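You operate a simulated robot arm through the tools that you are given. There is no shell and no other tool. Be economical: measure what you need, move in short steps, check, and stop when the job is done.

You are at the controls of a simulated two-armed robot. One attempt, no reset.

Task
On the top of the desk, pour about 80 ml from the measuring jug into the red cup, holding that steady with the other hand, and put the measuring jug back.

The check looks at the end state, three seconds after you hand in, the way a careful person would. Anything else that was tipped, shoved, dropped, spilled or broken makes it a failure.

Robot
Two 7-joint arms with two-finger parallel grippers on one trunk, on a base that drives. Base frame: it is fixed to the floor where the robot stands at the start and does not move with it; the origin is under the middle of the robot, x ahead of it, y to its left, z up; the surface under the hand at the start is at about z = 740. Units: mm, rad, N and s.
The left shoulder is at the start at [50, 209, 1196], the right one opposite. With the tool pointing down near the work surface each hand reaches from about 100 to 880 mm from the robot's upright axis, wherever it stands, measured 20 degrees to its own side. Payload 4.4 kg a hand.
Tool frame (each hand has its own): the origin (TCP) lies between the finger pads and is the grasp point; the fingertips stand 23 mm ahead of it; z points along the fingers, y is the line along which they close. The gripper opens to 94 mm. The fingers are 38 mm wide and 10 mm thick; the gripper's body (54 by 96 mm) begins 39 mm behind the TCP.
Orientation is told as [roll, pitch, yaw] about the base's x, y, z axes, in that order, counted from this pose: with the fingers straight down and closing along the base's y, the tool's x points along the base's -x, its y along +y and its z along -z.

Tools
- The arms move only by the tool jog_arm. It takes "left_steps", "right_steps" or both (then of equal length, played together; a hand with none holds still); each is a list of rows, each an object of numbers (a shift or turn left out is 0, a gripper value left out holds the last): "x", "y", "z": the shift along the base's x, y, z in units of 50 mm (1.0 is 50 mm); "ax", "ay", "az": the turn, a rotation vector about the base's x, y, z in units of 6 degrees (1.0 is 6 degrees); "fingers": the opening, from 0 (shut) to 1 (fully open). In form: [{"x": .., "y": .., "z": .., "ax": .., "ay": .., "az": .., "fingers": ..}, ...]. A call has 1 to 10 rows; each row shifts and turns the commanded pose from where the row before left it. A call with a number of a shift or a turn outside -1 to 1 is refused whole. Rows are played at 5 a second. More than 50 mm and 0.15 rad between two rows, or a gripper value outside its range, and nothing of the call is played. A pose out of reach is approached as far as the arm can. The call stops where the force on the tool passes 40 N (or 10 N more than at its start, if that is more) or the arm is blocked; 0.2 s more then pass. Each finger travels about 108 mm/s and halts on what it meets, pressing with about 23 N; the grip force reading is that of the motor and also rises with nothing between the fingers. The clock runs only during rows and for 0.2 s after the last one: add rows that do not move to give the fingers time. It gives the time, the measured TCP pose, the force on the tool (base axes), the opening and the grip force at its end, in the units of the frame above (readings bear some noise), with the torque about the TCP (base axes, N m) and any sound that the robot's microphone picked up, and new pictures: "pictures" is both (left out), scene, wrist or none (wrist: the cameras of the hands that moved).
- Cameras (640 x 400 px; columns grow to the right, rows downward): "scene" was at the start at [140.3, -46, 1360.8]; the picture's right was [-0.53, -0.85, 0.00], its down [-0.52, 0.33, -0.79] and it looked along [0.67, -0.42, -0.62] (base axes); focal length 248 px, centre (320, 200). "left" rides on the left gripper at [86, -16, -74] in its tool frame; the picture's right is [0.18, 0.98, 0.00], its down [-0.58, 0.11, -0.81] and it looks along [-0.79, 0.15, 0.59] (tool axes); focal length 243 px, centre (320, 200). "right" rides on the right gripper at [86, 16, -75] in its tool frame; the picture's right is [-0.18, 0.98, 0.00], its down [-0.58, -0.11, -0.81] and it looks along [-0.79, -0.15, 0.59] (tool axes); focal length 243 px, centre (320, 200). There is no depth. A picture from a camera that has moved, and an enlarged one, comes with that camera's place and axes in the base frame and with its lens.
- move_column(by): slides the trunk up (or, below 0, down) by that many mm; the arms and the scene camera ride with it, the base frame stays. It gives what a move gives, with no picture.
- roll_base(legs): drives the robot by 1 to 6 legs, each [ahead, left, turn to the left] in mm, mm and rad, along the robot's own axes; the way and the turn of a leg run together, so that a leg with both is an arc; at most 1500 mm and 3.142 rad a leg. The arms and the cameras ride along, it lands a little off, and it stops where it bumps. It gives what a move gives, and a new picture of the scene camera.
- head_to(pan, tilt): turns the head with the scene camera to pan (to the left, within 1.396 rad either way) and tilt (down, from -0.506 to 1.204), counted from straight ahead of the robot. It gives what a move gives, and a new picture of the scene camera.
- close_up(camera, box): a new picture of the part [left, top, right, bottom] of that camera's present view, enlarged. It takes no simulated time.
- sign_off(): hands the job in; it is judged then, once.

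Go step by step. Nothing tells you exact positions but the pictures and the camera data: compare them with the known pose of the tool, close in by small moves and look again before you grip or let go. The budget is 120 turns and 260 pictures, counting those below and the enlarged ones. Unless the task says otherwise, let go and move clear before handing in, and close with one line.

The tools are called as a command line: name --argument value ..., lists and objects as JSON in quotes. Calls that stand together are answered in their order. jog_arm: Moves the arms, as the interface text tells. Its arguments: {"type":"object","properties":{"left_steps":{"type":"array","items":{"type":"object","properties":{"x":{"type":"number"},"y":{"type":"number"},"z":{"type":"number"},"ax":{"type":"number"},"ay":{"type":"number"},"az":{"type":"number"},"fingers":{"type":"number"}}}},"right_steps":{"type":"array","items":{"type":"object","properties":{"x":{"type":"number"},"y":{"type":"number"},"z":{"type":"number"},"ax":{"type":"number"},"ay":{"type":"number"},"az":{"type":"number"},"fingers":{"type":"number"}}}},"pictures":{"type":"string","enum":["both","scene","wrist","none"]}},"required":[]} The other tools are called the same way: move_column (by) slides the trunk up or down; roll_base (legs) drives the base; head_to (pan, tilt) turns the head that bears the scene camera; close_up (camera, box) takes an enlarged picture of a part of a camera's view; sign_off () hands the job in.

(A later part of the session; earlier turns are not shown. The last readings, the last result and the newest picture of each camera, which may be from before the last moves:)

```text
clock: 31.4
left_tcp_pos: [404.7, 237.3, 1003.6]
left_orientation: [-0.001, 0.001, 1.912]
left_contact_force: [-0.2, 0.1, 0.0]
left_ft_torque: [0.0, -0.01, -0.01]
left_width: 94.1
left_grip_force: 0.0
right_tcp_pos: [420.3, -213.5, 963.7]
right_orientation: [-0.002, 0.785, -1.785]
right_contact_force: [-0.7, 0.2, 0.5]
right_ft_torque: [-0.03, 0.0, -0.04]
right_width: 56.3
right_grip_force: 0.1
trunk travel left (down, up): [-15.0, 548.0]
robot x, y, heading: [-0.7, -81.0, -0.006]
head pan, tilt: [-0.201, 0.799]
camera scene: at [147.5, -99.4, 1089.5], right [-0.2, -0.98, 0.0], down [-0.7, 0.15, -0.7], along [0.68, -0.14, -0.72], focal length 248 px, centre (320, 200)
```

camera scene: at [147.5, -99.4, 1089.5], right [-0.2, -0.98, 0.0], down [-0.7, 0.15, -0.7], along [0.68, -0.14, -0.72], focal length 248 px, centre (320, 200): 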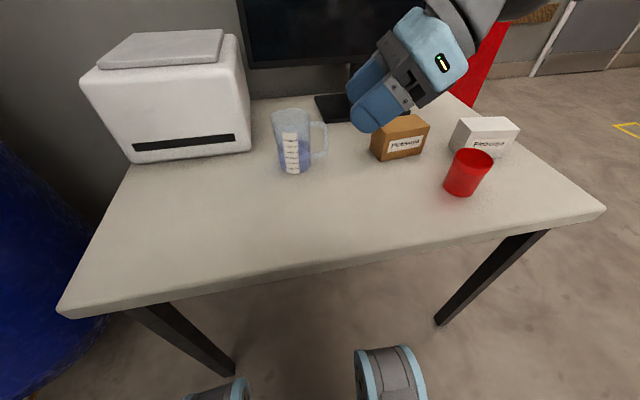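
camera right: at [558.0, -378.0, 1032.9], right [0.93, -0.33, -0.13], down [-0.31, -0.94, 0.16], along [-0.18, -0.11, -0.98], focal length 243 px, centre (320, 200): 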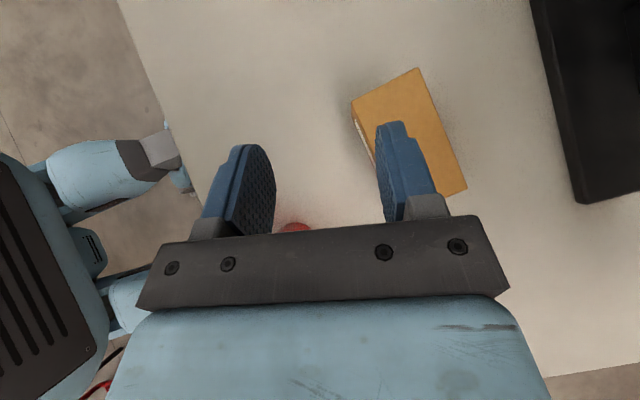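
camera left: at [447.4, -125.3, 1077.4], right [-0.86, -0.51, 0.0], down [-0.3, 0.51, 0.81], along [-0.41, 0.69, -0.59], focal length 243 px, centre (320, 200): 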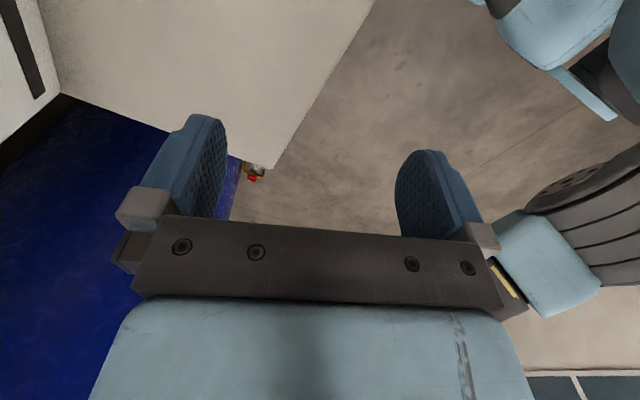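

Now I'll go to the pre-grasp point from here.

jog_arm --right_steps '[{"x": 0.7, "y": -0.4}, {"x": 0.7, "y": -0.4}, {"x": 0.7, "y": -0.4}, {"x": 0.8, "y": -0.1, "z": -0.4}, {"x": 0.1, "y": 0.2, "z": -0.7}, {"y": 0.2, "z": -0.8}, {}]' --pictures "both"

```text
clock: 33.0
left_tcp_pos: [405.8, 236.6, 1004.6]
left_orientation: [-0.001, -0.001, 1.913]
left_contact_force: [-0.4, -0.1, 0.1]
left_ft_torque: [0.01, 0.01, -0.03]
left_width: 93.8
left_grip_force: 0.0
right_tcp_pos: [570.0, -258.4, 870.4]
right_orientation: [-0.002, 0.784, -1.786]
right_contact_force: [0.2, -0.2, 0.3]
right_ft_torque: [0.02, -0.01, 0.02]
right_width: 56.5
right_grip_force: 0.1
trunk travel left (down, up): [-15.0, 548.0]
robot x, y, heading: [1.6, -80.8, -0.009]
head pan, tilt: [-0.201, 0.799]
camera scene: at [147.4, -99.6, 1089.5], right [-0.2, -0.98, 0.0], down [-0.7, 0.15, -0.7], along [0.68, -0.14, -0.72], focal length 248 px, centre (320, 200)
camera right: at [587.9, -254.1, 984.6], right [0.93, -0.33, -0.13], down [-0.31, -0.94, 0.16], along [-0.18, -0.11, -0.98], focal length 243 px, centre (320, 200)
```

scene: 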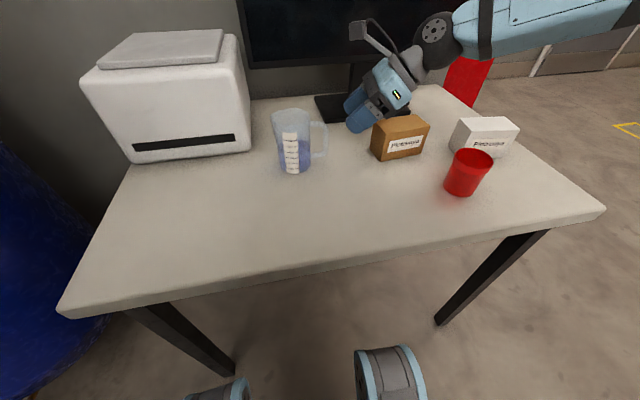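
right: 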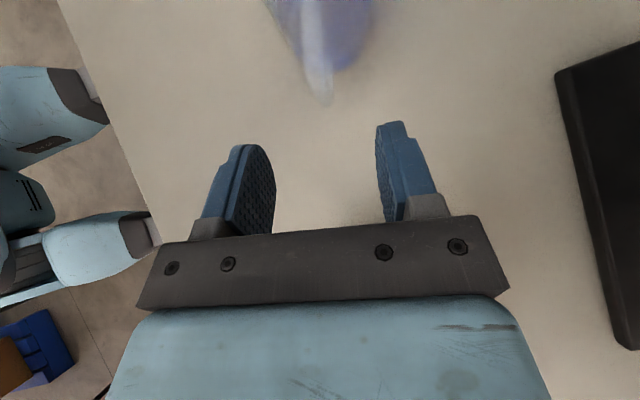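

No limit now. I'll advance 50 mm along the fingers and check the centring on the handle.

jog_arm --right_steps '[{"x": 0.07, "y": 0.35, "z": -0.35}, {"x": 0.07, "y": 0.35, "z": -0.35}, {}]' --pictures "wrist"

close_up --camera "scene" --box '[260, 80, 420, 180]'

```text
clock: 33.8
left_tcp_pos: [404.4, 236.2, 1003.5]
left_orientation: [0.001, 0.0, 1.911]
left_contact_force: [0.1, 0.4, -0.4]
left_ft_torque: [0.01, 0.0, 0.01]
left_width: 93.7
left_grip_force: 0.0
right_tcp_pos: [578.1, -224.6, 836.1]
right_orientation: [-0.002, 0.786, -1.786]
right_contact_force: [0.0, -0.4, -0.2]
right_ft_torque: [-0.05, 0.0, 0.0]
right_width: 56.5
right_grip_force: 0.0
trunk travel left (down, up): [-15.0, 548.0]
robot x, y, heading: [0.4, -79.8, -0.006]
head pan, tilt: [-0.201, 0.799]
camera right: at [595.4, -219.7, 950.0], right [0.93, -0.34, -0.13], down [-0.31, -0.94, 0.16], along [-0.18, -0.11, -0.98], focal length 243 px, centre (320, 200)
```

right: 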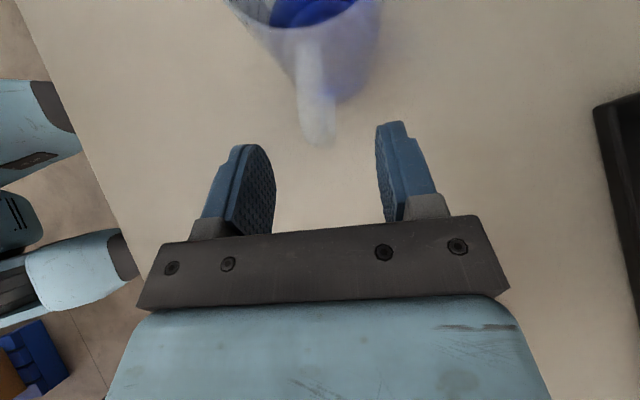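

```text
4.00 times, centred on (340, 130) of scene
camera zoom: at [147.5, -99.7, 1089.5], right [-0.2, -0.98, 0.0], down [-0.7, 0.15, -0.7], along [0.68, -0.14, -0.72], focal length 991 px, centre (240, 480)
```

zoom: 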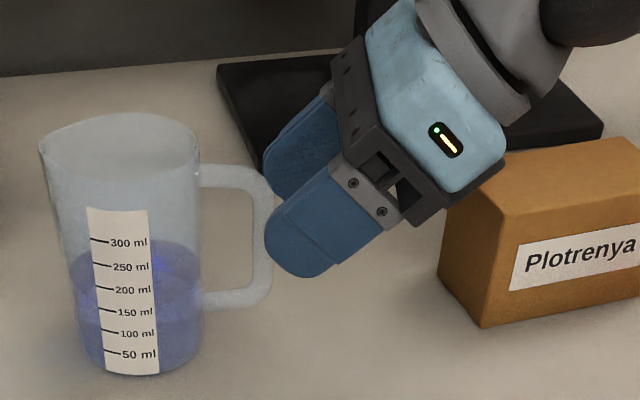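

The handle is centred between the fingers. I'll advance the last 30 mm, then close.

jog_arm --right_steps '[{"x": 0.045, "y": 0.21, "z": -0.21}, {"x": 0.045, "y": 0.21, "z": -0.21}, {}]' --pictures "wrist"

close_up --camera "scene" --box '[260, 80, 420, 180]'

```text
clock: 34.6
left_tcp_pos: [404.4, 234.8, 1003.3]
left_orientation: [0.0, 0.001, 1.912]
left_contact_force: [0.5, -0.3, -1.3]
left_ft_torque: [-0.02, -0.03, 0.03]
left_width: 94.0
left_grip_force: 0.1
right_tcp_pos: [581.5, -201.7, 815.5]
right_orientation: [-0.002, 0.786, -1.785]
right_contact_force: [0.0, -0.3, 0.2]
right_ft_torque: [-0.01, -0.01, -0.03]
right_width: 56.2
right_grip_force: 0.0
trunk travel left (down, up): [-15.0, 548.0]
robot x, y, heading: [1.4, -84.1, -0.01]
head pan, tilt: [-0.201, 0.799]
camera right: at [598.9, -197.5, 928.9], right [0.93, -0.33, -0.13], down [-0.31, -0.94, 0.16], along [-0.18, -0.11, -0.98], focal length 243 px, centre (320, 200)
```

right: 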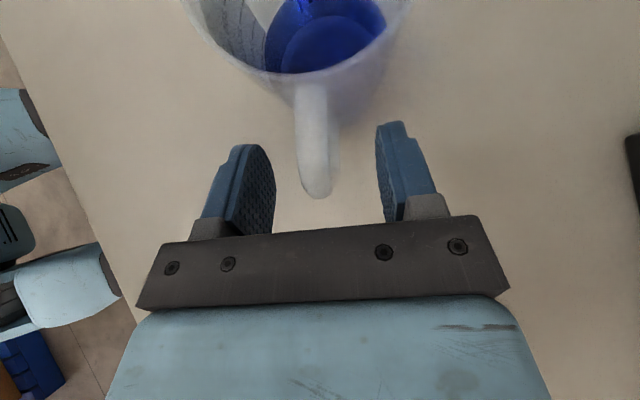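

```text
4.00 times, centred on (340, 130) of scene
camera zoom: at [147.5, -99.7, 1089.5], right [-0.2, -0.98, 0.0], down [-0.7, 0.15, -0.7], along [0.68, -0.14, -0.72], focal length 991 px, centre (240, 480)
```

zoom: 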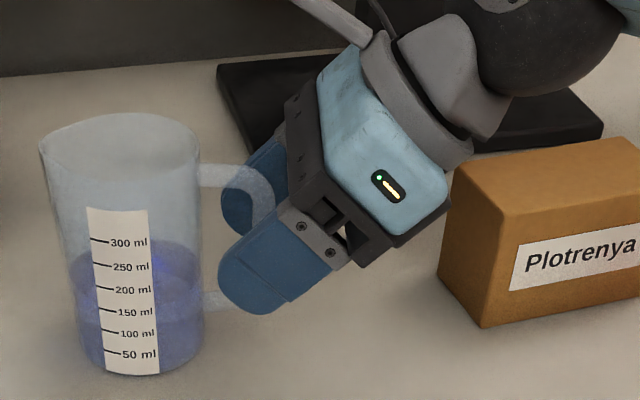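

The handle sits between the pads, within about 2 mm of centre. I'll close in two stages.

jog_arm --right_steps '[{"fingers": 0.2, "x": -0.02}, {}, {"fingers": 0.1}, {"fingers": 0}, {}, {}]' --pictures "wrist"

close_up --camera "scene" --box '[260, 80, 420, 180]'

```text
clock: 36.0
left_tcp_pos: [404.8, 236.4, 1003.9]
left_orientation: [0.001, 0.0, 1.911]
left_contact_force: [0.7, -0.1, -0.1]
left_ft_torque: [0.02, 0.01, 0.01]
left_width: 94.0
left_grip_force: 0.1
right_tcp_pos: [581.1, -201.7, 814.2]
right_orientation: [-0.002, 0.786, -1.784]
right_contact_force: [-0.8, 0.8, 0.3]
right_ft_torque: [0.04, -0.06, 0.02]
right_width: 11.7
right_grip_force: 23.0
trunk travel left (down, up): [-15.0, 548.0]
robot x, y, heading: [-5.5, -81.3, -0.007]
head pan, tilt: [-0.201, 0.799]
camera right: at [598.0, -197.5, 928.6], right [0.93, -0.34, -0.13], down [-0.31, -0.94, 0.16], along [-0.18, -0.11, -0.98], focal length 243 px, centre (320, 200)
```

right: 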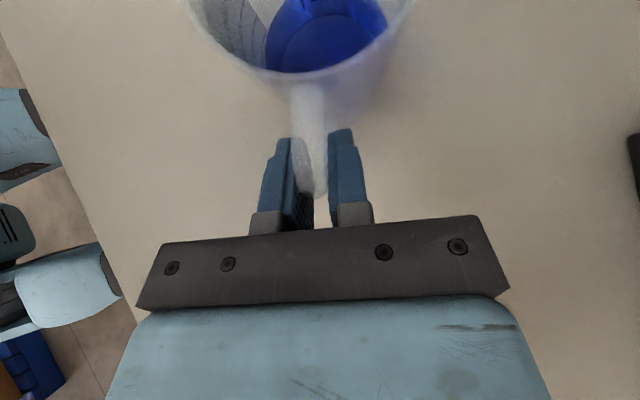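

```text
4.00 times, centred on (340, 130) of scene
camera zoom: at [147.5, -99.6, 1089.5], right [-0.2, -0.98, 0.0], down [-0.7, 0.15, -0.7], along [0.68, -0.14, -0.72], focal length 991 px, centre (240, 480)
```

zoom: 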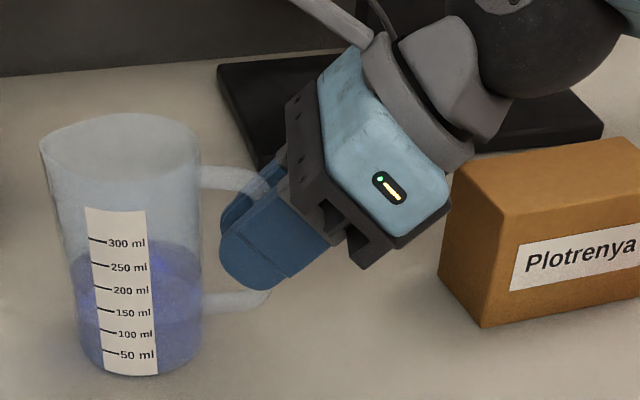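

The handle is gripped (11.7 mm, 23 N). The return pose is TCP (581,-202,814). I'll lift a little and check for droop.

jog_arm --right_steps '[{"z": 0.1}, {"z": 0.1}, {"z": 0.1}, {"z": 0.1}, {"z": 0.1}, {"z": 0.1}, {}, {}]' --pictures "wrist"

close_up --camera "scene" --box '[260, 80, 420, 180]'

```text
clock: 37.8
left_tcp_pos: [405.3, 236.3, 1003.8]
left_orientation: [0.0, -0.001, 1.911]
left_contact_force: [-0.4, -0.7, 0.3]
left_ft_torque: [-0.02, 0.0, 0.01]
left_width: 93.7
left_grip_force: 0.0
right_tcp_pos: [582.2, -202.6, 842.3]
right_orientation: [0.001, 0.784, -1.785]
right_contact_force: [-0.8, 0.0, -2.9]
right_ft_torque: [-0.15, 0.04, -0.02]
right_width: 11.7
right_grip_force: 23.0
trunk travel left (down, up): [-15.0, 548.0]
robot x, y, heading: [2.6, -82.4, 0.0]
head pan, tilt: [-0.201, 0.799]
camera right: at [599.0, -198.1, 956.3], right [0.93, -0.34, -0.13], down [-0.31, -0.94, 0.16], along [-0.18, -0.11, -0.98], focal length 243 px, centre (320, 200)
```

right: 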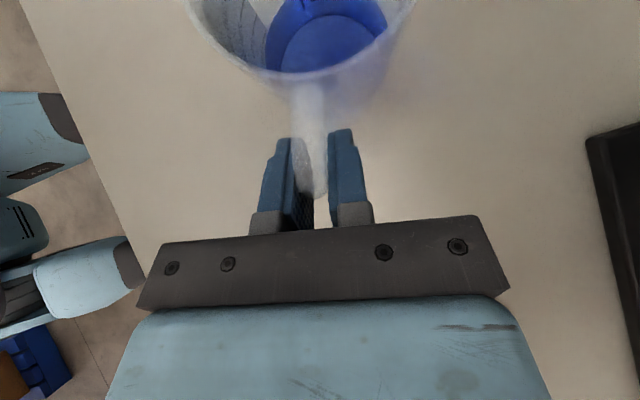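

```text
4.00 times, centred on (340, 130) of scene
camera zoom: at [147.7, -99.6, 1089.4], right [-0.2, -0.98, 0.0], down [-0.7, 0.15, -0.7], along [0.68, -0.14, -0.72], focal length 991 px, centre (240, 480)
```

zoom: 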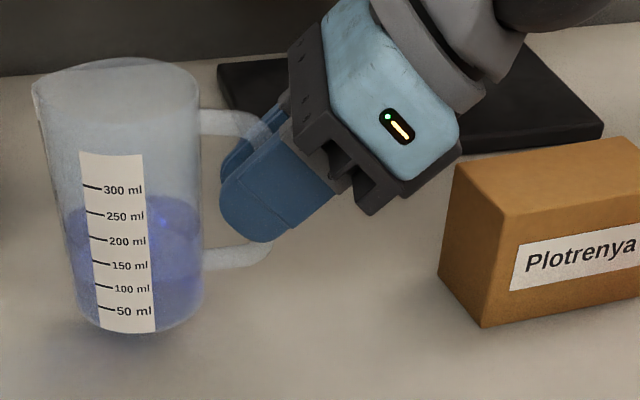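

There's no droop: the wrist view hasn't changed, and the force reads about 3 N. I'll lift higher and bring the jug back toward the robot for an eye-level reading.

jog_arm --right_steps '[{"z": 0.4}, {"z": 0.5}, {"z": 0.5}, {"z": 0.5}, {"z": 0.5}, {"z": 0.5, "y": -0.3}, {"z": 0.5, "y": -0.3}, {"y": -0.4, "z": 0.4}, {"y": -0.4, "z": 0.4}, {}]' --pictures "none"

head_to --pan -0.2 --tilt 0.15

```text
clock: 40.0
left_tcp_pos: [405.9, 236.8, 1003.1]
left_orientation: [0.0, 0.0, 1.91]
left_contact_force: [0.1, -0.3, 0.8]
left_ft_torque: [-0.01, 0.0, 0.02]
left_width: 93.8
left_grip_force: 0.0
right_tcp_pos: [582.0, -272.5, 1053.3]
right_orientation: [-0.004, 0.785, -1.784]
right_contact_force: [-0.2, 0.0, -2.1]
right_ft_torque: [-0.13, 0.03, 0.02]
right_width: 12.0
right_grip_force: 23.3
trunk travel left (down, up): [-15.0, 548.0]
robot x, y, heading: [2.6, -81.3, -0.008]
head pan, tilt: [-0.201, 0.799]
```

```text
clock: 41.0
left_tcp_pos: [405.6, 236.2, 1002.5]
left_orientation: [-0.001, 0.001, 1.911]
left_contact_force: [-0.3, 0.1, -0.9]
left_ft_torque: [0.01, -0.03, -0.02]
left_width: 94.0
left_grip_force: 0.0
right_tcp_pos: [580.8, -273.6, 1053.2]
right_orientation: [-0.003, 0.785, -1.785]
right_contact_force: [-0.8, -0.1, -2.9]
right_ft_torque: [-0.15, 0.07, -0.01]
right_width: 12.2
right_grip_force: 23.1
trunk travel left (down, up): [-15.0, 548.0]
robot x, y, heading: [2.0, -80.1, -0.003]
head pan, tilt: [-0.201, 0.15]
camera scene: at [159.6, -102.1, 1147.7], right [-0.2, -0.98, 0.0], down [-0.15, 0.03, -0.99], along [0.97, -0.2, -0.15], focal length 248 px, centre (320, 200)
```

scene: 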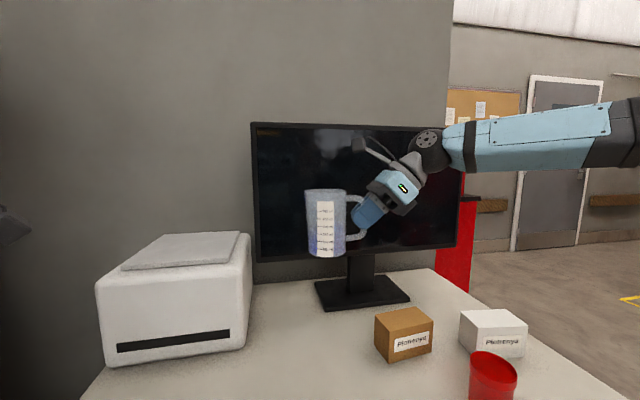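

close_up --camera "scene" --box '[290, 175, 386, 270]'

```text
4.21 times, centred on (338, 222) of scene
camera zoom: at [159.6, -102.1, 1147.7], right [-0.2, -0.98, 0.0], down [-0.15, 0.03, -0.99], along [0.97, -0.2, -0.15], focal length 1043 px, centre (244, 105)
```

zoom: 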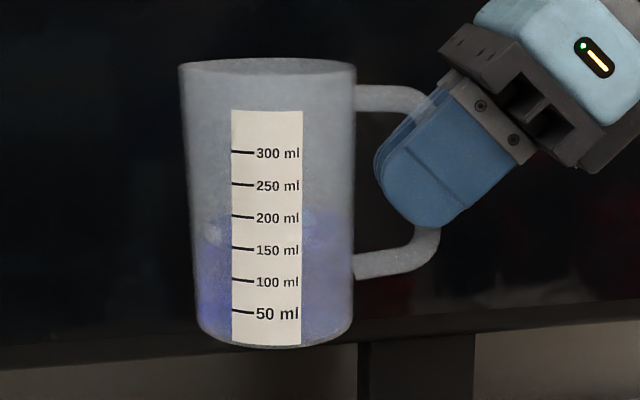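

The surface is still seen obliquely. I'll raise it another 100 mm to true eye level.

jog_arm --right_steps '[{"z": 0.5}, {"z": 0.5}, {"z": 0.5}, {"z": 0.6}, {}, {}]' --pictures "none"

close_up --camera "scene" --box '[290, 120, 386, 215]'

```text
clock: 42.5
left_tcp_pos: [405.6, 236.0, 1003.0]
left_orientation: [0.001, 0.0, 1.914]
left_contact_force: [-0.1, 0.3, 0.6]
left_ft_torque: [0.0, 0.0, -0.02]
left_width: 94.1
left_grip_force: 0.1
right_tcp_pos: [583.7, -273.5, 1159.0]
right_orientation: [-0.002, 0.785, -1.786]
right_contact_force: [-0.2, -0.6, -2.0]
right_ft_torque: [-0.12, 0.07, 0.0]
right_width: 12.2
right_grip_force: 22.7
trunk travel left (down, up): [-15.0, 548.0]
robot x, y, heading: [0.5, -79.0, -0.004]
head pan, tilt: [-0.201, 0.15]
```

```text
4.21 times, centred on (338, 168) of scene
camera zoom: at [159.5, -102.0, 1147.8], right [-0.2, -0.98, 0.0], down [-0.15, 0.03, -0.99], along [0.97, -0.2, -0.15], focal length 1043 px, centre (244, 337)
```

zoom: 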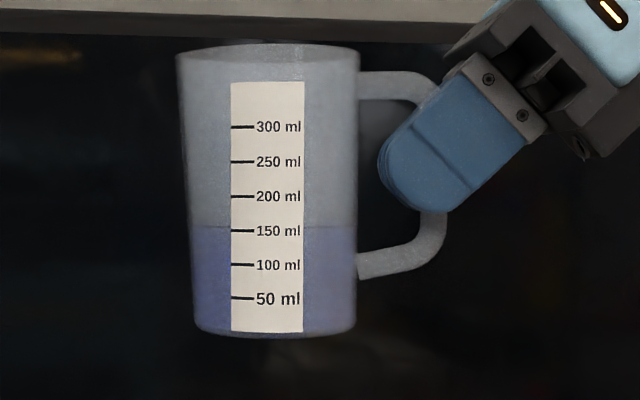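

At eye level the jug reads about 157 ml, so the target afterwards is about 77 ml. Next I'll carry it smoothly to a waiting spot on the right of the cup.

jog_arm --right_steps '[{"x": -0.1, "y": -0.25, "z": -0.1}, {"x": -0.2, "y": -0.45, "z": -0.2}, {"x": -0.25, "y": -0.55, "z": -0.25}, {"x": -0.25, "y": -0.55, "z": -0.25}, {"x": -0.25, "y": -0.55, "z": -0.25}, {"x": -0.25, "y": -0.55, "z": -0.25}, {"x": -0.25, "y": -0.55, "z": -0.25}, {"x": -0.25, "y": -0.55, "z": -0.25}, {"x": -0.2, "y": -0.45, "z": -0.2}, {"x": -0.1, "y": -0.25, "z": -0.1}]' --pictures "none"

head_to --pan -0.6 --tilt 0.6

```text
clock: 44.6
left_tcp_pos: [405.4, 235.9, 1003.4]
left_orientation: [-0.001, -0.002, 1.909]
left_contact_force: [-0.1, 0.5, -0.2]
left_ft_torque: [0.05, 0.0, 0.0]
left_width: 93.9
left_grip_force: 0.1
right_tcp_pos: [476.3, -509.8, 1053.7]
right_orientation: [-0.002, 0.785, -1.786]
right_contact_force: [0.6, 0.3, -3.2]
right_ft_torque: [-0.11, 0.05, -0.02]
right_width: 12.1
right_grip_force: 22.9
trunk travel left (down, up): [-15.0, 548.0]
robot x, y, heading: [4.9, -83.5, -0.004]
head pan, tilt: [-0.201, 0.15]
```

```text
clock: 45.5
left_tcp_pos: [406.0, 235.7, 1003.7]
left_orientation: [-0.001, 0.0, 1.911]
left_contact_force: [-0.2, -0.1, -0.3]
left_ft_torque: [0.0, -0.01, 0.02]
left_width: 93.8
left_grip_force: 0.0
right_tcp_pos: [476.1, -508.6, 1052.6]
right_orientation: [-0.002, 0.784, -1.787]
right_contact_force: [0.2, 0.7, -2.1]
right_ft_torque: [-0.13, 0.03, -0.01]
right_width: 12.0
right_grip_force: 22.6
trunk travel left (down, up): [-15.0, 548.0]
robot x, y, heading: [2.5, -81.4, -0.007]
head pan, tilt: [-0.6, 0.6]
camera scene: at [141.5, -133.5, 1106.4], right [-0.57, -0.82, 0.0], down [-0.46, 0.32, -0.83], along [0.68, -0.47, -0.56], focal length 248 px, centre (320, 200)
```

scene: 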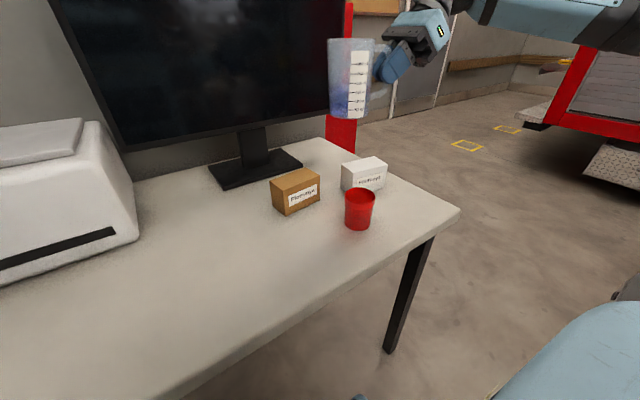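

I'll continue to the waiting pose at about (419,-640,905).

jog_arm --right_steps '[{"x": -0.1, "y": -0.25, "z": -0.1}, {"x": -0.2, "y": -0.45, "z": -0.2}, {"x": -0.25, "y": -0.55, "z": -0.3}, {"x": -0.25, "y": -0.55, "z": -0.4}, {"x": -0.2, "y": -0.45, "z": -0.5}, {"x": -0.1, "y": -0.25, "z": -0.5}, {"z": -0.5}, {"z": -0.4}, {"z": -0.1}, {}]' --pictures "scene"

```text
clock: 47.8
left_tcp_pos: [404.7, 237.3, 1003.1]
left_orientation: [-0.001, 0.0, 1.911]
left_contact_force: [0.2, 0.0, 0.4]
left_ft_torque: [0.0, -0.03, 0.0]
left_width: 93.9
left_grip_force: 0.1
right_tcp_pos: [420.7, -632.9, 903.9]
right_orientation: [-0.001, 0.786, -1.787]
right_contact_force: [-0.2, -0.2, -2.7]
right_ft_torque: [-0.15, 0.05, 0.02]
right_width: 11.9
right_grip_force: 22.6
trunk travel left (down, up): [-15.0, 548.0]
robot x, y, heading: [-3.2, -81.5, -0.006]
head pan, tilt: [-0.6, 0.6]
camera scene: at [141.4, -133.6, 1106.3], right [-0.57, -0.82, 0.0], down [-0.46, 0.32, -0.82], along [0.68, -0.47, -0.57], focal length 248 px, centre (320, 200)
```

scene: 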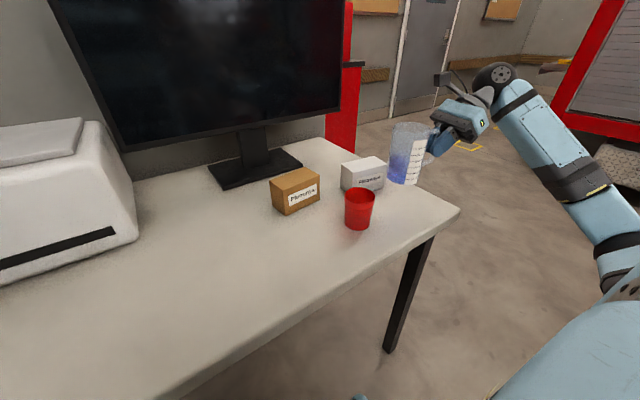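

The jug is waiting clear of the cup. The left hand has the mirrored reach limit, so the cup should sit nearly ahead of the robot. I'll drive right about 400 mm, carrying the jug clear of the desk, and then bring the right hand back.

roll_base --legs '[[0, -200, 0], [0, -200, 0]]'

```text
clock: 52.1
left_tcp_pos: [404.1, -161.5, 1003.6]
left_orientation: [-0.001, 0.0, 1.914]
left_contact_force: [-0.2, 0.1, 0.5]
left_ft_torque: [0.02, -0.01, 0.01]
left_width: 94.4
left_grip_force: 0.1
right_tcp_pos: [417.9, -1030.0, 903.5]
right_orientation: [-0.001, 0.785, -1.784]
right_contact_force: [0.3, 0.0, -3.4]
right_ft_torque: [-0.16, 0.03, 0.0]
right_width: 11.9
right_grip_force: 22.9
trunk travel left (down, up): [-15.0, 548.0]
robot x, y, heading: [0.8, -481.0, -0.003]
head pan, tilt: [-0.6, 0.6]
camera scene: at [139.6, -530.9, 1106.3], right [-0.57, -0.82, 0.0], down [-0.46, 0.32, -0.82], along [0.68, -0.47, -0.57], focal length 248 px, centre (320, 200)
```

scene: 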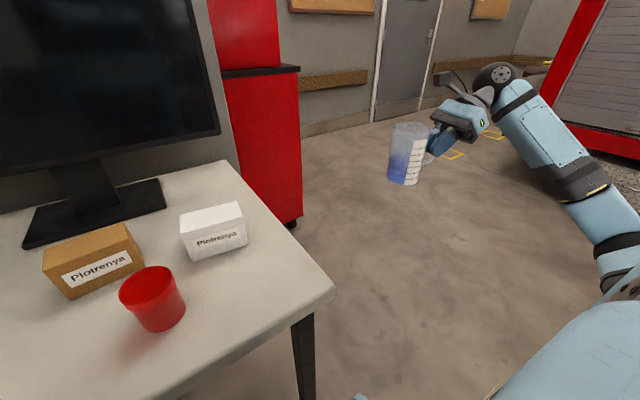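

The drive went fine. Now I'll tilt the left hand toward horizontal, pointing right.

jog_arm --left_steps '[{"ax": -0.94, "ay": -0.342}, {"ax": -0.94, "ay": -0.342}, {"ax": -0.94, "ay": -0.342}, {"ax": -0.94, "ay": -0.342}, {"ax": -0.94, "ay": -0.342}, {"ax": -0.94, "ay": -0.342}, {"ax": -0.94, "ay": -0.342}, {"ax": -0.94, "ay": -0.342}, {"ax": -0.94, "ay": -0.342}, {"ax": -0.94, "ay": -0.342}]' --pictures "none"

head_to --pan 0.1 --tilt 0.6

```text
clock: 54.3
left_tcp_pos: [403.9, -161.7, 1003.5]
left_orientation: [-0.012, 1.048, 1.904]
left_contact_force: [-0.4, -0.2, -0.2]
left_ft_torque: [0.01, 0.01, -0.02]
left_width: 94.1
left_grip_force: 0.1
right_tcp_pos: [418.9, -1031.2, 904.3]
right_orientation: [-0.002, 0.784, -1.785]
right_contact_force: [-0.2, -0.7, -1.3]
right_ft_torque: [-0.17, 0.07, -0.02]
right_width: 11.6
right_grip_force: 22.9
trunk travel left (down, up): [-15.0, 548.0]
robot x, y, heading: [-1.6, -478.0, -0.008]
head pan, tilt: [-0.6, 0.6]
```

```text
clock: 55.4
left_tcp_pos: [403.6, -160.8, 1004.2]
left_orientation: [-0.012, 1.049, 1.903]
left_contact_force: [-0.4, -0.1, -0.4]
left_ft_torque: [-0.02, 0.02, 0.0]
left_width: 94.1
left_grip_force: 0.0
right_tcp_pos: [419.7, -1030.4, 903.9]
right_orientation: [-0.002, 0.787, -1.786]
right_contact_force: [-0.6, -0.9, -2.8]
right_ft_torque: [-0.14, 0.0, 0.01]
right_width: 12.0
right_grip_force: 23.3
trunk travel left (down, up): [-15.0, 548.0]
robot x, y, heading: [2.8, -476.6, -0.005]
head pan, tilt: [0.099, 0.6]
camera scene: at [154.9, -472.1, 1106.3], right [0.09, -1.0, 0.0], down [-0.56, -0.05, -0.82], along [0.82, 0.08, -0.57], focal length 248 px, centre (320, 200)
```

scene: 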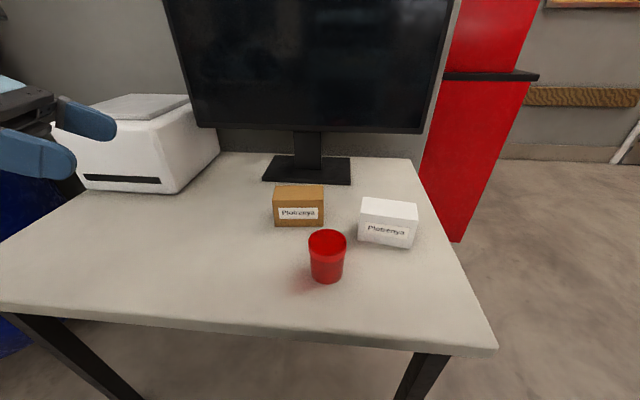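

It tilts fine, and the cup reads at (456,-457). I'll finish the tilt and move to 120 mm short of the cup, still high.

jog_arm --left_steps '[{"ax": -0.94, "ay": -0.342, "y": -0.5}, {"ax": -0.94, "ay": -0.342, "y": -0.6}, {"ax": -0.94, "ay": -0.342, "y": -0.6}, {"y": -0.6, "z": -0.5, "x": 0.1}, {"y": -0.6, "z": -0.6, "x": 0.1}, {"y": -0.3, "z": -0.8}, {"z": -0.8}, {}]' --pictures "both"

```text
clock: 57.2
left_tcp_pos: [410.7, -323.3, 869.7]
left_orientation: [-0.042, 1.363, 1.88]
left_contact_force: [-0.2, 0.6, -0.6]
left_ft_torque: [-0.01, -0.01, -0.01]
left_width: 93.7
left_grip_force: 0.0
right_tcp_pos: [418.1, -1031.0, 903.1]
right_orientation: [-0.001, 0.787, -1.785]
right_contact_force: [0.0, 0.9, -3.1]
right_ft_torque: [-0.15, 0.05, -0.01]
right_width: 11.8
right_grip_force: 23.1
trunk travel left (down, up): [-15.0, 548.0]
robot x, y, heading: [-3.3, -479.8, -0.005]
head pan, tilt: [0.099, 0.6]
camera scene: at [154.8, -472.4, 1106.3], right [0.09, -1.0, 0.0], down [-0.56, -0.05, -0.83], along [0.82, 0.08, -0.56], focal length 248 px, centre (320, 200)
camera left: at [407.4, -265.2, 969.0], right [-0.91, -0.37, 0.17], down [-0.41, 0.82, -0.4], along [0.01, -0.44, -0.9], focal length 243 px, centre (320, 200)
```

scene: 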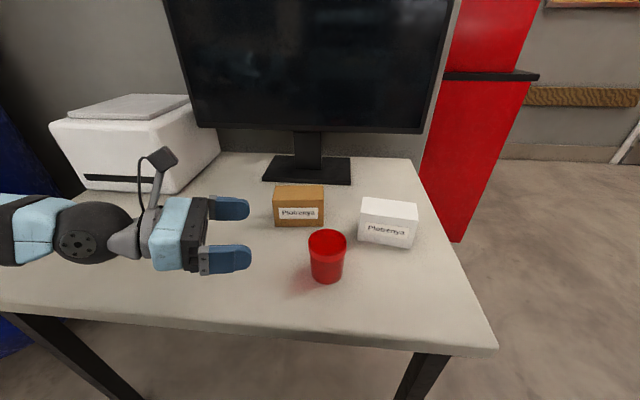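
left: 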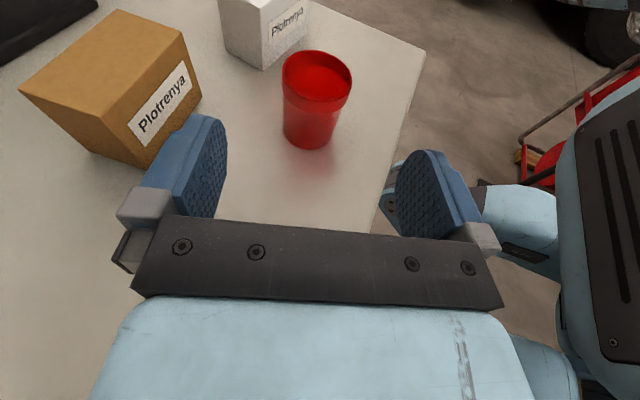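

It's working well. I'll descend to cup height, still about 95 mm back.

jog_arm --left_steps '[{"x": 0.1, "y": -0.3, "z": -0.5}, {"x": 0.1, "y": -0.3, "z": -0.5}, {"x": 0.06, "y": -0.3, "z": -0.5}, {}]' --pictures "both"

```text
clock: 58.2
left_tcp_pos: [425.9, -365.4, 792.7]
left_orientation: [-0.036, 1.361, 1.883]
left_contact_force: [-0.2, -0.3, 0.1]
left_ft_torque: [0.02, -0.01, -0.02]
left_width: 94.0
left_grip_force: 0.0
right_tcp_pos: [419.8, -1030.0, 903.4]
right_orientation: [-0.003, 0.786, -1.784]
right_contact_force: [0.4, 0.1, -3.1]
right_ft_torque: [-0.16, 0.08, -0.01]
right_width: 11.9
right_grip_force: 23.3
trunk travel left (down, up): [-15.0, 548.0]
robot x, y, heading: [-0.1, -477.6, -0.002]
head pan, tilt: [0.099, 0.6]
camera scene: at [154.9, -472.0, 1106.3], right [0.09, -1.0, 0.0], down [-0.56, -0.05, -0.82], along [0.82, 0.08, -0.57], focal length 248 px, centre (320, 200)
camera left: at [421.6, -307.7, 892.6], right [-0.91, -0.37, 0.17], down [-0.41, 0.82, -0.4], along [0.01, -0.44, -0.9], focal length 243 px, centre (320, 200)
```

scene: 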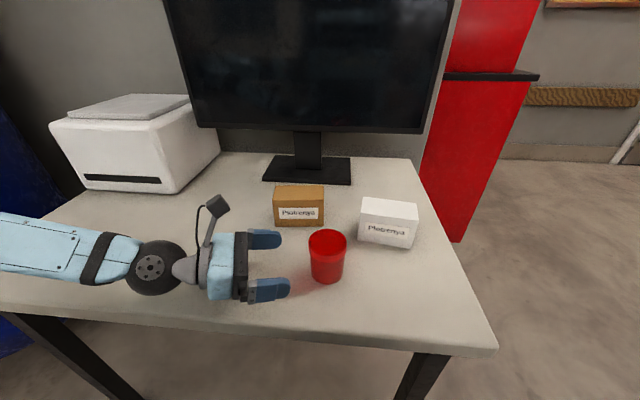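
left: 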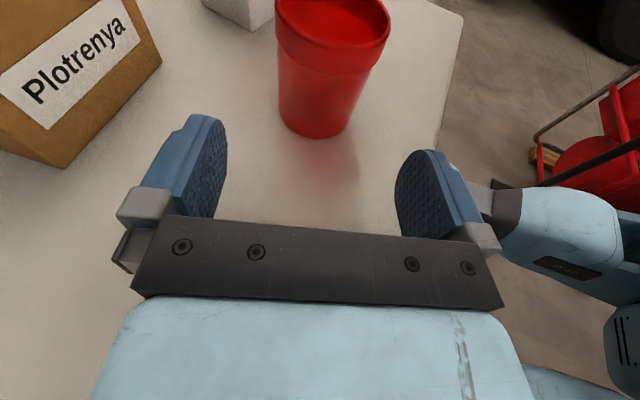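

Alignment is within 3 mm. I'll advance onto the cup with the fingers open.

jog_arm --left_steps '[{"x": 0.2, "y": -0.6, "z": -0.12}, {"x": 0.2, "y": -0.6, "z": -0.1}, {"x": 0.18, "y": -0.58, "z": -0.08}, {}]' --pictures "both"

```text
clock: 59.2
left_tcp_pos: [455.5, -455.9, 778.2]
left_orientation: [-0.034, 1.361, 1.886]
left_contact_force: [-0.2, -1.0, -0.5]
left_ft_torque: [0.03, -0.02, -0.02]
left_width: 93.9
left_grip_force: 0.1
right_tcp_pos: [419.4, -1030.0, 903.7]
right_orientation: [-0.001, 0.785, -1.784]
right_contact_force: [0.6, 0.0, -2.5]
right_ft_torque: [-0.14, 0.03, 0.0]
right_width: 11.9
right_grip_force: 22.7
trunk travel left (down, up): [-15.0, 548.0]
robot x, y, heading: [1.7, -481.1, -0.005]
head pan, tilt: [0.099, 0.6]
camera scene: at [154.9, -471.9, 1106.3], right [0.09, -1.0, 0.0], down [-0.56, -0.05, -0.82], along [0.82, 0.08, -0.57], focal length 248 px, centre (320, 200)
camera left: at [451.1, -397.7, 877.4], right [-0.91, -0.37, 0.17], down [-0.41, 0.82, -0.4], along [0.01, -0.44, -0.9], focal length 243 px, centre (320, 200)
```

scene: 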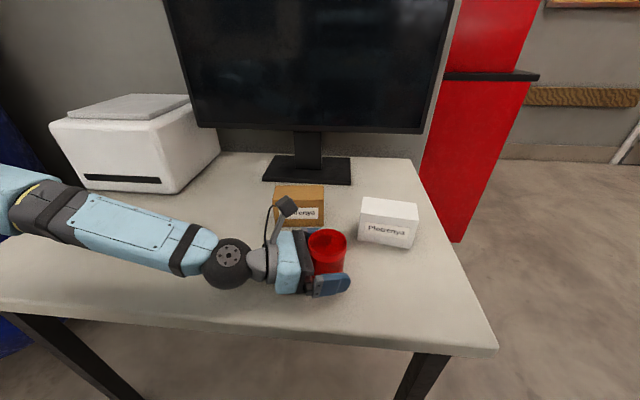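
left: 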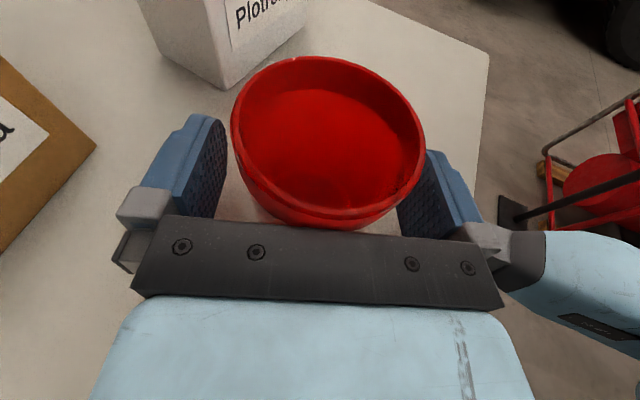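

The left camera sees straight into the cup. The cup sits about 5 mm toward the near finger, so I'll correct that and close gently.

jog_arm --left_steps '[{"x": -0.1, "y": -0.02}, {}, {"fingers": 0.8}, {"fingers": 0.74}, {}]' --pictures "wrist"

```text
clock: 60.4
left_tcp_pos: [450.5, -455.5, 778.3]
left_orientation: [-0.033, 1.363, 1.885]
left_contact_force: [-0.8, -0.7, 0.2]
left_ft_torque: [-0.03, 0.01, -0.01]
left_width: 70.0
left_grip_force: 0.0
right_tcp_pos: [419.3, -1030.1, 903.3]
right_orientation: [0.0, 0.785, -1.785]
right_contact_force: [-0.3, -0.4, -2.3]
right_ft_torque: [-0.14, 0.01, -0.02]
right_width: 11.9
right_grip_force: 23.3
trunk travel left (down, up): [-15.0, 548.0]
robot x, y, heading: [-3.3, -479.6, -0.009]
head pan, tilt: [0.099, 0.6]
camera left: at [446.3, -398.5, 877.7], right [-0.91, -0.37, 0.17], down [-0.41, 0.82, -0.4], along [0.01, -0.44, -0.9], focal length 243 px, centre (320, 200)
```

left: 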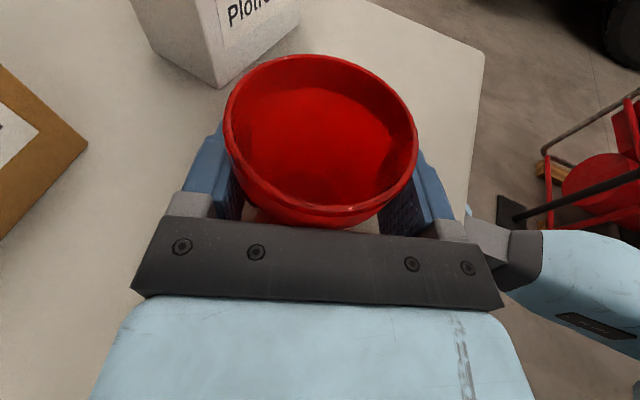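

Centring looks good, so I'll close fully onto the cup.

jog_arm --left_steps '[{"fingers": 0.7}, {"fingers": 0.66}, {"fingers": 0.6}, {"fingers": 0.5}, {}, {}]' --pictures "wrist"

```text
clock: 61.8
left_tcp_pos: [450.1, -455.9, 777.2]
left_orientation: [-0.033, 1.361, 1.885]
left_contact_force: [0.3, 0.3, -0.2]
left_ft_torque: [-0.04, 0.02, -0.02]
left_width: 59.9
left_grip_force: 22.7
right_tcp_pos: [418.9, -1029.8, 903.8]
right_orientation: [-0.002, 0.783, -1.785]
right_contact_force: [0.5, -0.2, -2.9]
right_ft_torque: [-0.13, 0.08, 0.01]
right_width: 12.0
right_grip_force: 22.5
trunk travel left (down, up): [-15.0, 548.0]
robot x, y, heading: [-1.3, -479.4, -0.001]
head pan, tilt: [0.099, 0.6]
camera left: at [446.3, -398.5, 877.7], right [-0.91, -0.37, 0.17], down [-0.41, 0.82, -0.4], along [0.01, -0.44, -0.9], focal length 243 px, centre (320, 200)
```

left: 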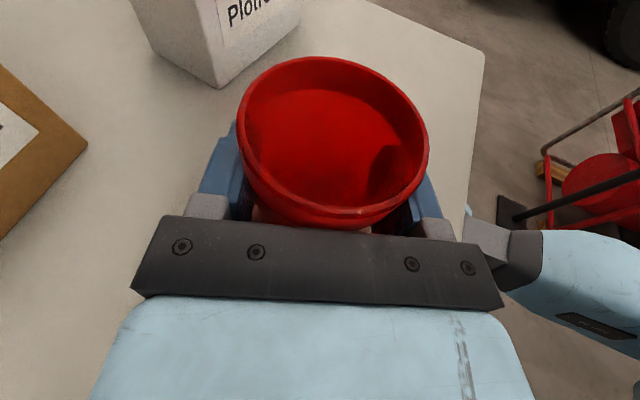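

The cup is held (59.9 mm) and centred near (451,-454). Now I'll bring the jug back in from the right.

jog_arm --right_steps '[{"y": 0.25}, {"y": 0.5}, {"y": 0.7}, {"y": 0.8}, {"y": 0.8}, {"y": 0.8}, {"y": 0.8}, {"y": 0.7}, {"y": 0.5}, {"y": 0.25}]' --pictures "none"

head_to --pan -0.05 --tilt 0.6

```text
clock: 64.0
left_tcp_pos: [451.0, -456.1, 778.1]
left_orientation: [-0.035, 1.362, 1.886]
left_contact_force: [0.8, 0.2, 0.0]
left_ft_torque: [0.02, 0.02, 0.0]
left_width: 59.9
left_grip_force: 23.5
right_tcp_pos: [419.4, -724.5, 903.7]
right_orientation: [-0.004, 0.786, -1.788]
right_contact_force: [-0.7, -0.1, -1.4]
right_ft_torque: [-0.1, 0.05, 0.02]
right_width: 11.6
right_grip_force: 23.0
trunk travel left (down, up): [-15.0, 548.0]
robot x, y, heading: [-1.9, -478.1, -0.003]
head pan, tilt: [0.099, 0.6]
```

```text
clock: 64.7
left_tcp_pos: [451.3, -457.3, 779.7]
left_orientation: [-0.034, 1.362, 1.886]
left_contact_force: [-0.2, 0.6, -0.2]
left_ft_torque: [-0.04, 0.0, 0.0]
left_width: 60.0
left_grip_force: 23.0
right_tcp_pos: [419.9, -725.5, 903.4]
right_orientation: [-0.002, 0.787, -1.785]
right_contact_force: [0.0, -1.2, -3.1]
right_ft_torque: [-0.15, 0.07, 0.03]
right_width: 11.7
right_grip_force: 22.7
trunk travel left (down, up): [-15.0, 548.0]
robot x, y, heading: [-3.1, -479.8, -0.006]
head pan, tilt: [-0.051, 0.6]
camera scene: at [155.2, -485.1, 1106.3], right [-0.05, -1.0, 0.0], down [-0.56, 0.03, -0.82], along [0.82, -0.05, -0.57], focal length 248 px, centre (320, 200)
```

scene: 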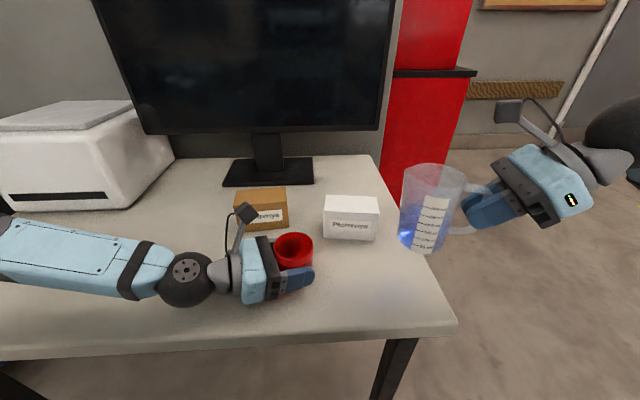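

I have a good view. I'll tilt the jug to 48° here, short of the pour angle, with some lift and away from the cup.

jog_arm --right_steps '[{"ax": 0.489, "ay": -0.107, "z": 0.2}, {"ax": 0.977, "ay": -0.213, "z": 0.2}, {"ax": 0.977, "ay": -0.213, "z": 0.2}, {"ax": 0.977, "ay": -0.213, "z": 0.2}, {"ax": 0.977, "ay": -0.213}, {"ax": 0.977, "ay": -0.213}, {"ax": 0.977, "ay": -0.213}, {"ax": 0.977, "ay": -0.213}, {"ax": 0.489, "ay": -0.107}, {}]' --pictures "both"

```text
clock: 66.9
left_tcp_pos: [450.9, -457.3, 777.4]
left_orientation: [-0.033, 1.363, 1.883]
left_contact_force: [0.2, 0.4, 0.3]
left_ft_torque: [0.01, 0.0, -0.01]
left_width: 59.9
left_grip_force: 23.0
right_tcp_pos: [419.3, -725.8, 943.6]
right_orientation: [3.131, 1.519, 1.348]
right_contact_force: [0.0, -0.5, -2.4]
right_ft_torque: [-0.16, 0.05, 0.01]
right_width: 12.1
right_grip_force: 22.9
trunk travel left (down, up): [-15.0, 548.0]
robot x, y, heading: [0.1, -476.5, -0.0]
head pan, tilt: [-0.051, 0.6]
camera scene: at [155.2, -485.2, 1106.3], right [-0.06, -1.0, 0.0], down [-0.56, 0.03, -0.82], along [0.82, -0.05, -0.57], focal length 248 px, centre (320, 200)
camera right: at [417.7, -805.9, 1025.7], right [0.96, -0.2, -0.18], down [-0.27, -0.73, -0.62], along [-0.01, 0.65, -0.76], focal length 243 px, centre (320, 200)
```

scene: 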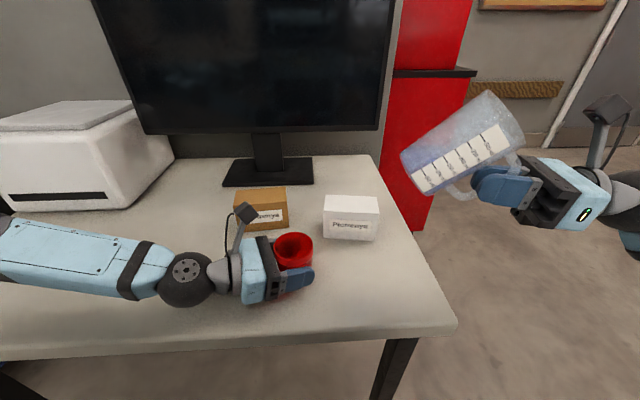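
right: 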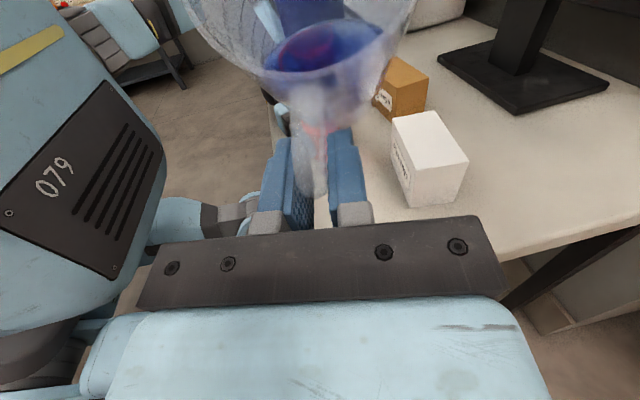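

I tilted the wrong way, toward the handle. It's within the safe angle and nothing spilled. I'll reverse back to upright and check.

jog_arm --right_steps '[{"ax": -0.489, "ay": 0.107}, {"ax": -0.977, "ay": 0.213}, {"ax": -0.977, "ay": 0.213}, {"ax": -0.977, "ay": 0.213}, {"ax": -0.977, "ay": 0.213}, {"ax": -0.977, "ay": 0.213}, {"ax": -0.977, "ay": 0.213}, {"ax": -0.977, "ay": 0.213}, {"ax": -0.489, "ay": 0.107}, {}]' --pictures "scene"

close_up --camera "scene" --box '[370, 130, 530, 230]'

```text
clock: 69.1
left_tcp_pos: [450.6, -456.1, 779.5]
left_orientation: [-0.032, 1.361, 1.885]
left_contact_force: [-0.2, -0.1, 0.6]
left_ft_torque: [0.05, 0.01, -0.01]
left_width: 59.9
left_grip_force: 22.6
right_tcp_pos: [418.5, -725.2, 943.1]
right_orientation: [-0.005, 0.782, -1.786]
right_contact_force: [0.1, 0.4, -3.0]
right_ft_torque: [-0.16, 0.06, 0.04]
right_width: 11.7
right_grip_force: 22.7
trunk travel left (down, up): [-15.0, 548.0]
robot x, y, heading: [0.1, -478.5, -0.005]
head pan, tilt: [-0.051, 0.6]
camera scene: at [155.2, -485.2, 1106.3], right [-0.06, -1.0, 0.0], down [-0.56, 0.03, -0.82], along [0.82, -0.05, -0.57], focal length 248 px, centre (320, 200)
```

scene: 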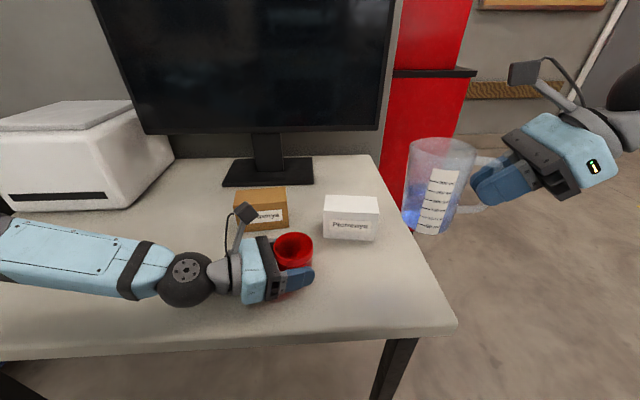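

```text
4.00 times, centred on (450, 180) of scene
camera zoom: at [155.2, -485.2, 1106.3], right [-0.06, -1.0, 0.0], down [-0.56, 0.03, -0.82], along [0.82, -0.05, -0.57], focal length 991 px, centre (-200, 280)
```

zoom: 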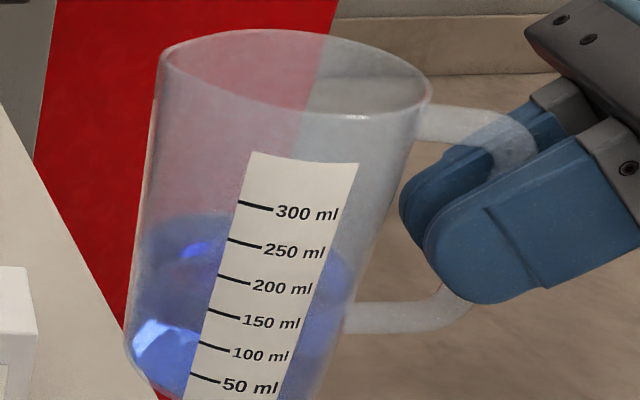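

It's upright again with the liquid still in. Now I'll tilt 48° the correct way, spout toward the cup.

jog_arm --right_steps '[{"ax": -0.489, "ay": 0.107}, {"ax": -0.977, "ay": 0.213}, {"ax": -0.977, "ay": 0.213}, {"ax": -0.977, "ay": 0.213}, {"ax": -0.977, "ay": 0.213}, {"ax": -0.977, "ay": 0.213}, {"ax": -0.977, "ay": 0.213}, {"ax": -0.977, "ay": 0.213}, {"ax": -0.489, "ay": 0.107}, {}]' --pictures "both"

```text
clock: 71.3
left_tcp_pos: [451.1, -456.2, 777.3]
left_orientation: [-0.033, 1.361, 1.885]
left_contact_force: [0.3, 0.0, 0.1]
left_ft_torque: [0.01, -0.02, -0.03]
left_width: 59.9
left_grip_force: 22.8
right_tcp_pos: [419.1, -724.8, 943.6]
right_orientation: [-0.003, -0.052, -1.784]
right_contact_force: [-0.4, 0.3, -2.1]
right_ft_torque: [-0.02, 0.06, 0.01]
right_width: 11.6
right_grip_force: 22.9
trunk travel left (down, up): [-15.0, 548.0]
robot x, y, heading: [3.8, -481.7, -0.003]
head pan, tilt: [-0.051, 0.6]
camera scene: at [155.2, -485.2, 1106.3], right [-0.06, -1.0, 0.0], down [-0.56, 0.03, -0.82], along [0.82, -0.05, -0.57], focal length 248 px, centre (320, 200)
camera right: at [453.7, -640.2, 1013.5], right [0.92, -0.39, 0.01], down [-0.22, -0.5, 0.84], along [-0.32, -0.77, -0.55], focal length 243 px, centre (320, 200)
```

scene: 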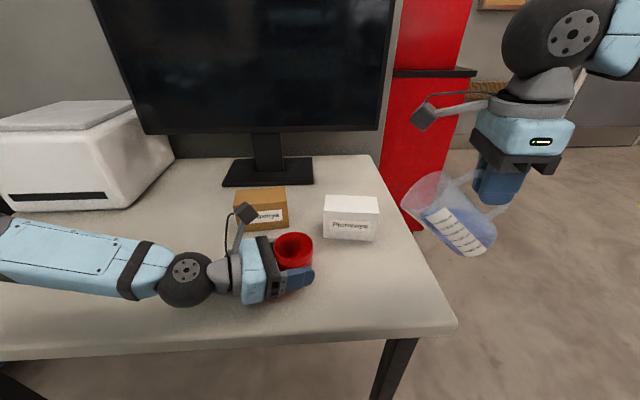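
right: 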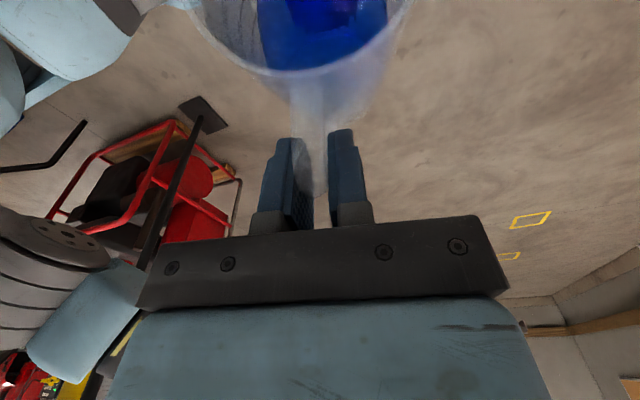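

The direction is right now. I'll zoom in to locate the spout lip precisely.

close_up --camera "scene" --box '[370, 150, 530, 270]'

```text
3.33 times, centred on (450, 210) of scene
camera zoom: at [155.2, -485.2, 1106.3], right [-0.06, -1.0, 0.0], down [-0.56, 0.03, -0.82], along [0.82, -0.05, -0.57], focal length 826 px, centre (-113, 167)
```

zoom: 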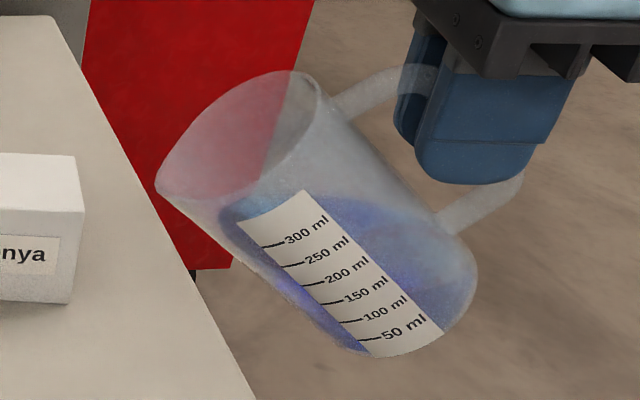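

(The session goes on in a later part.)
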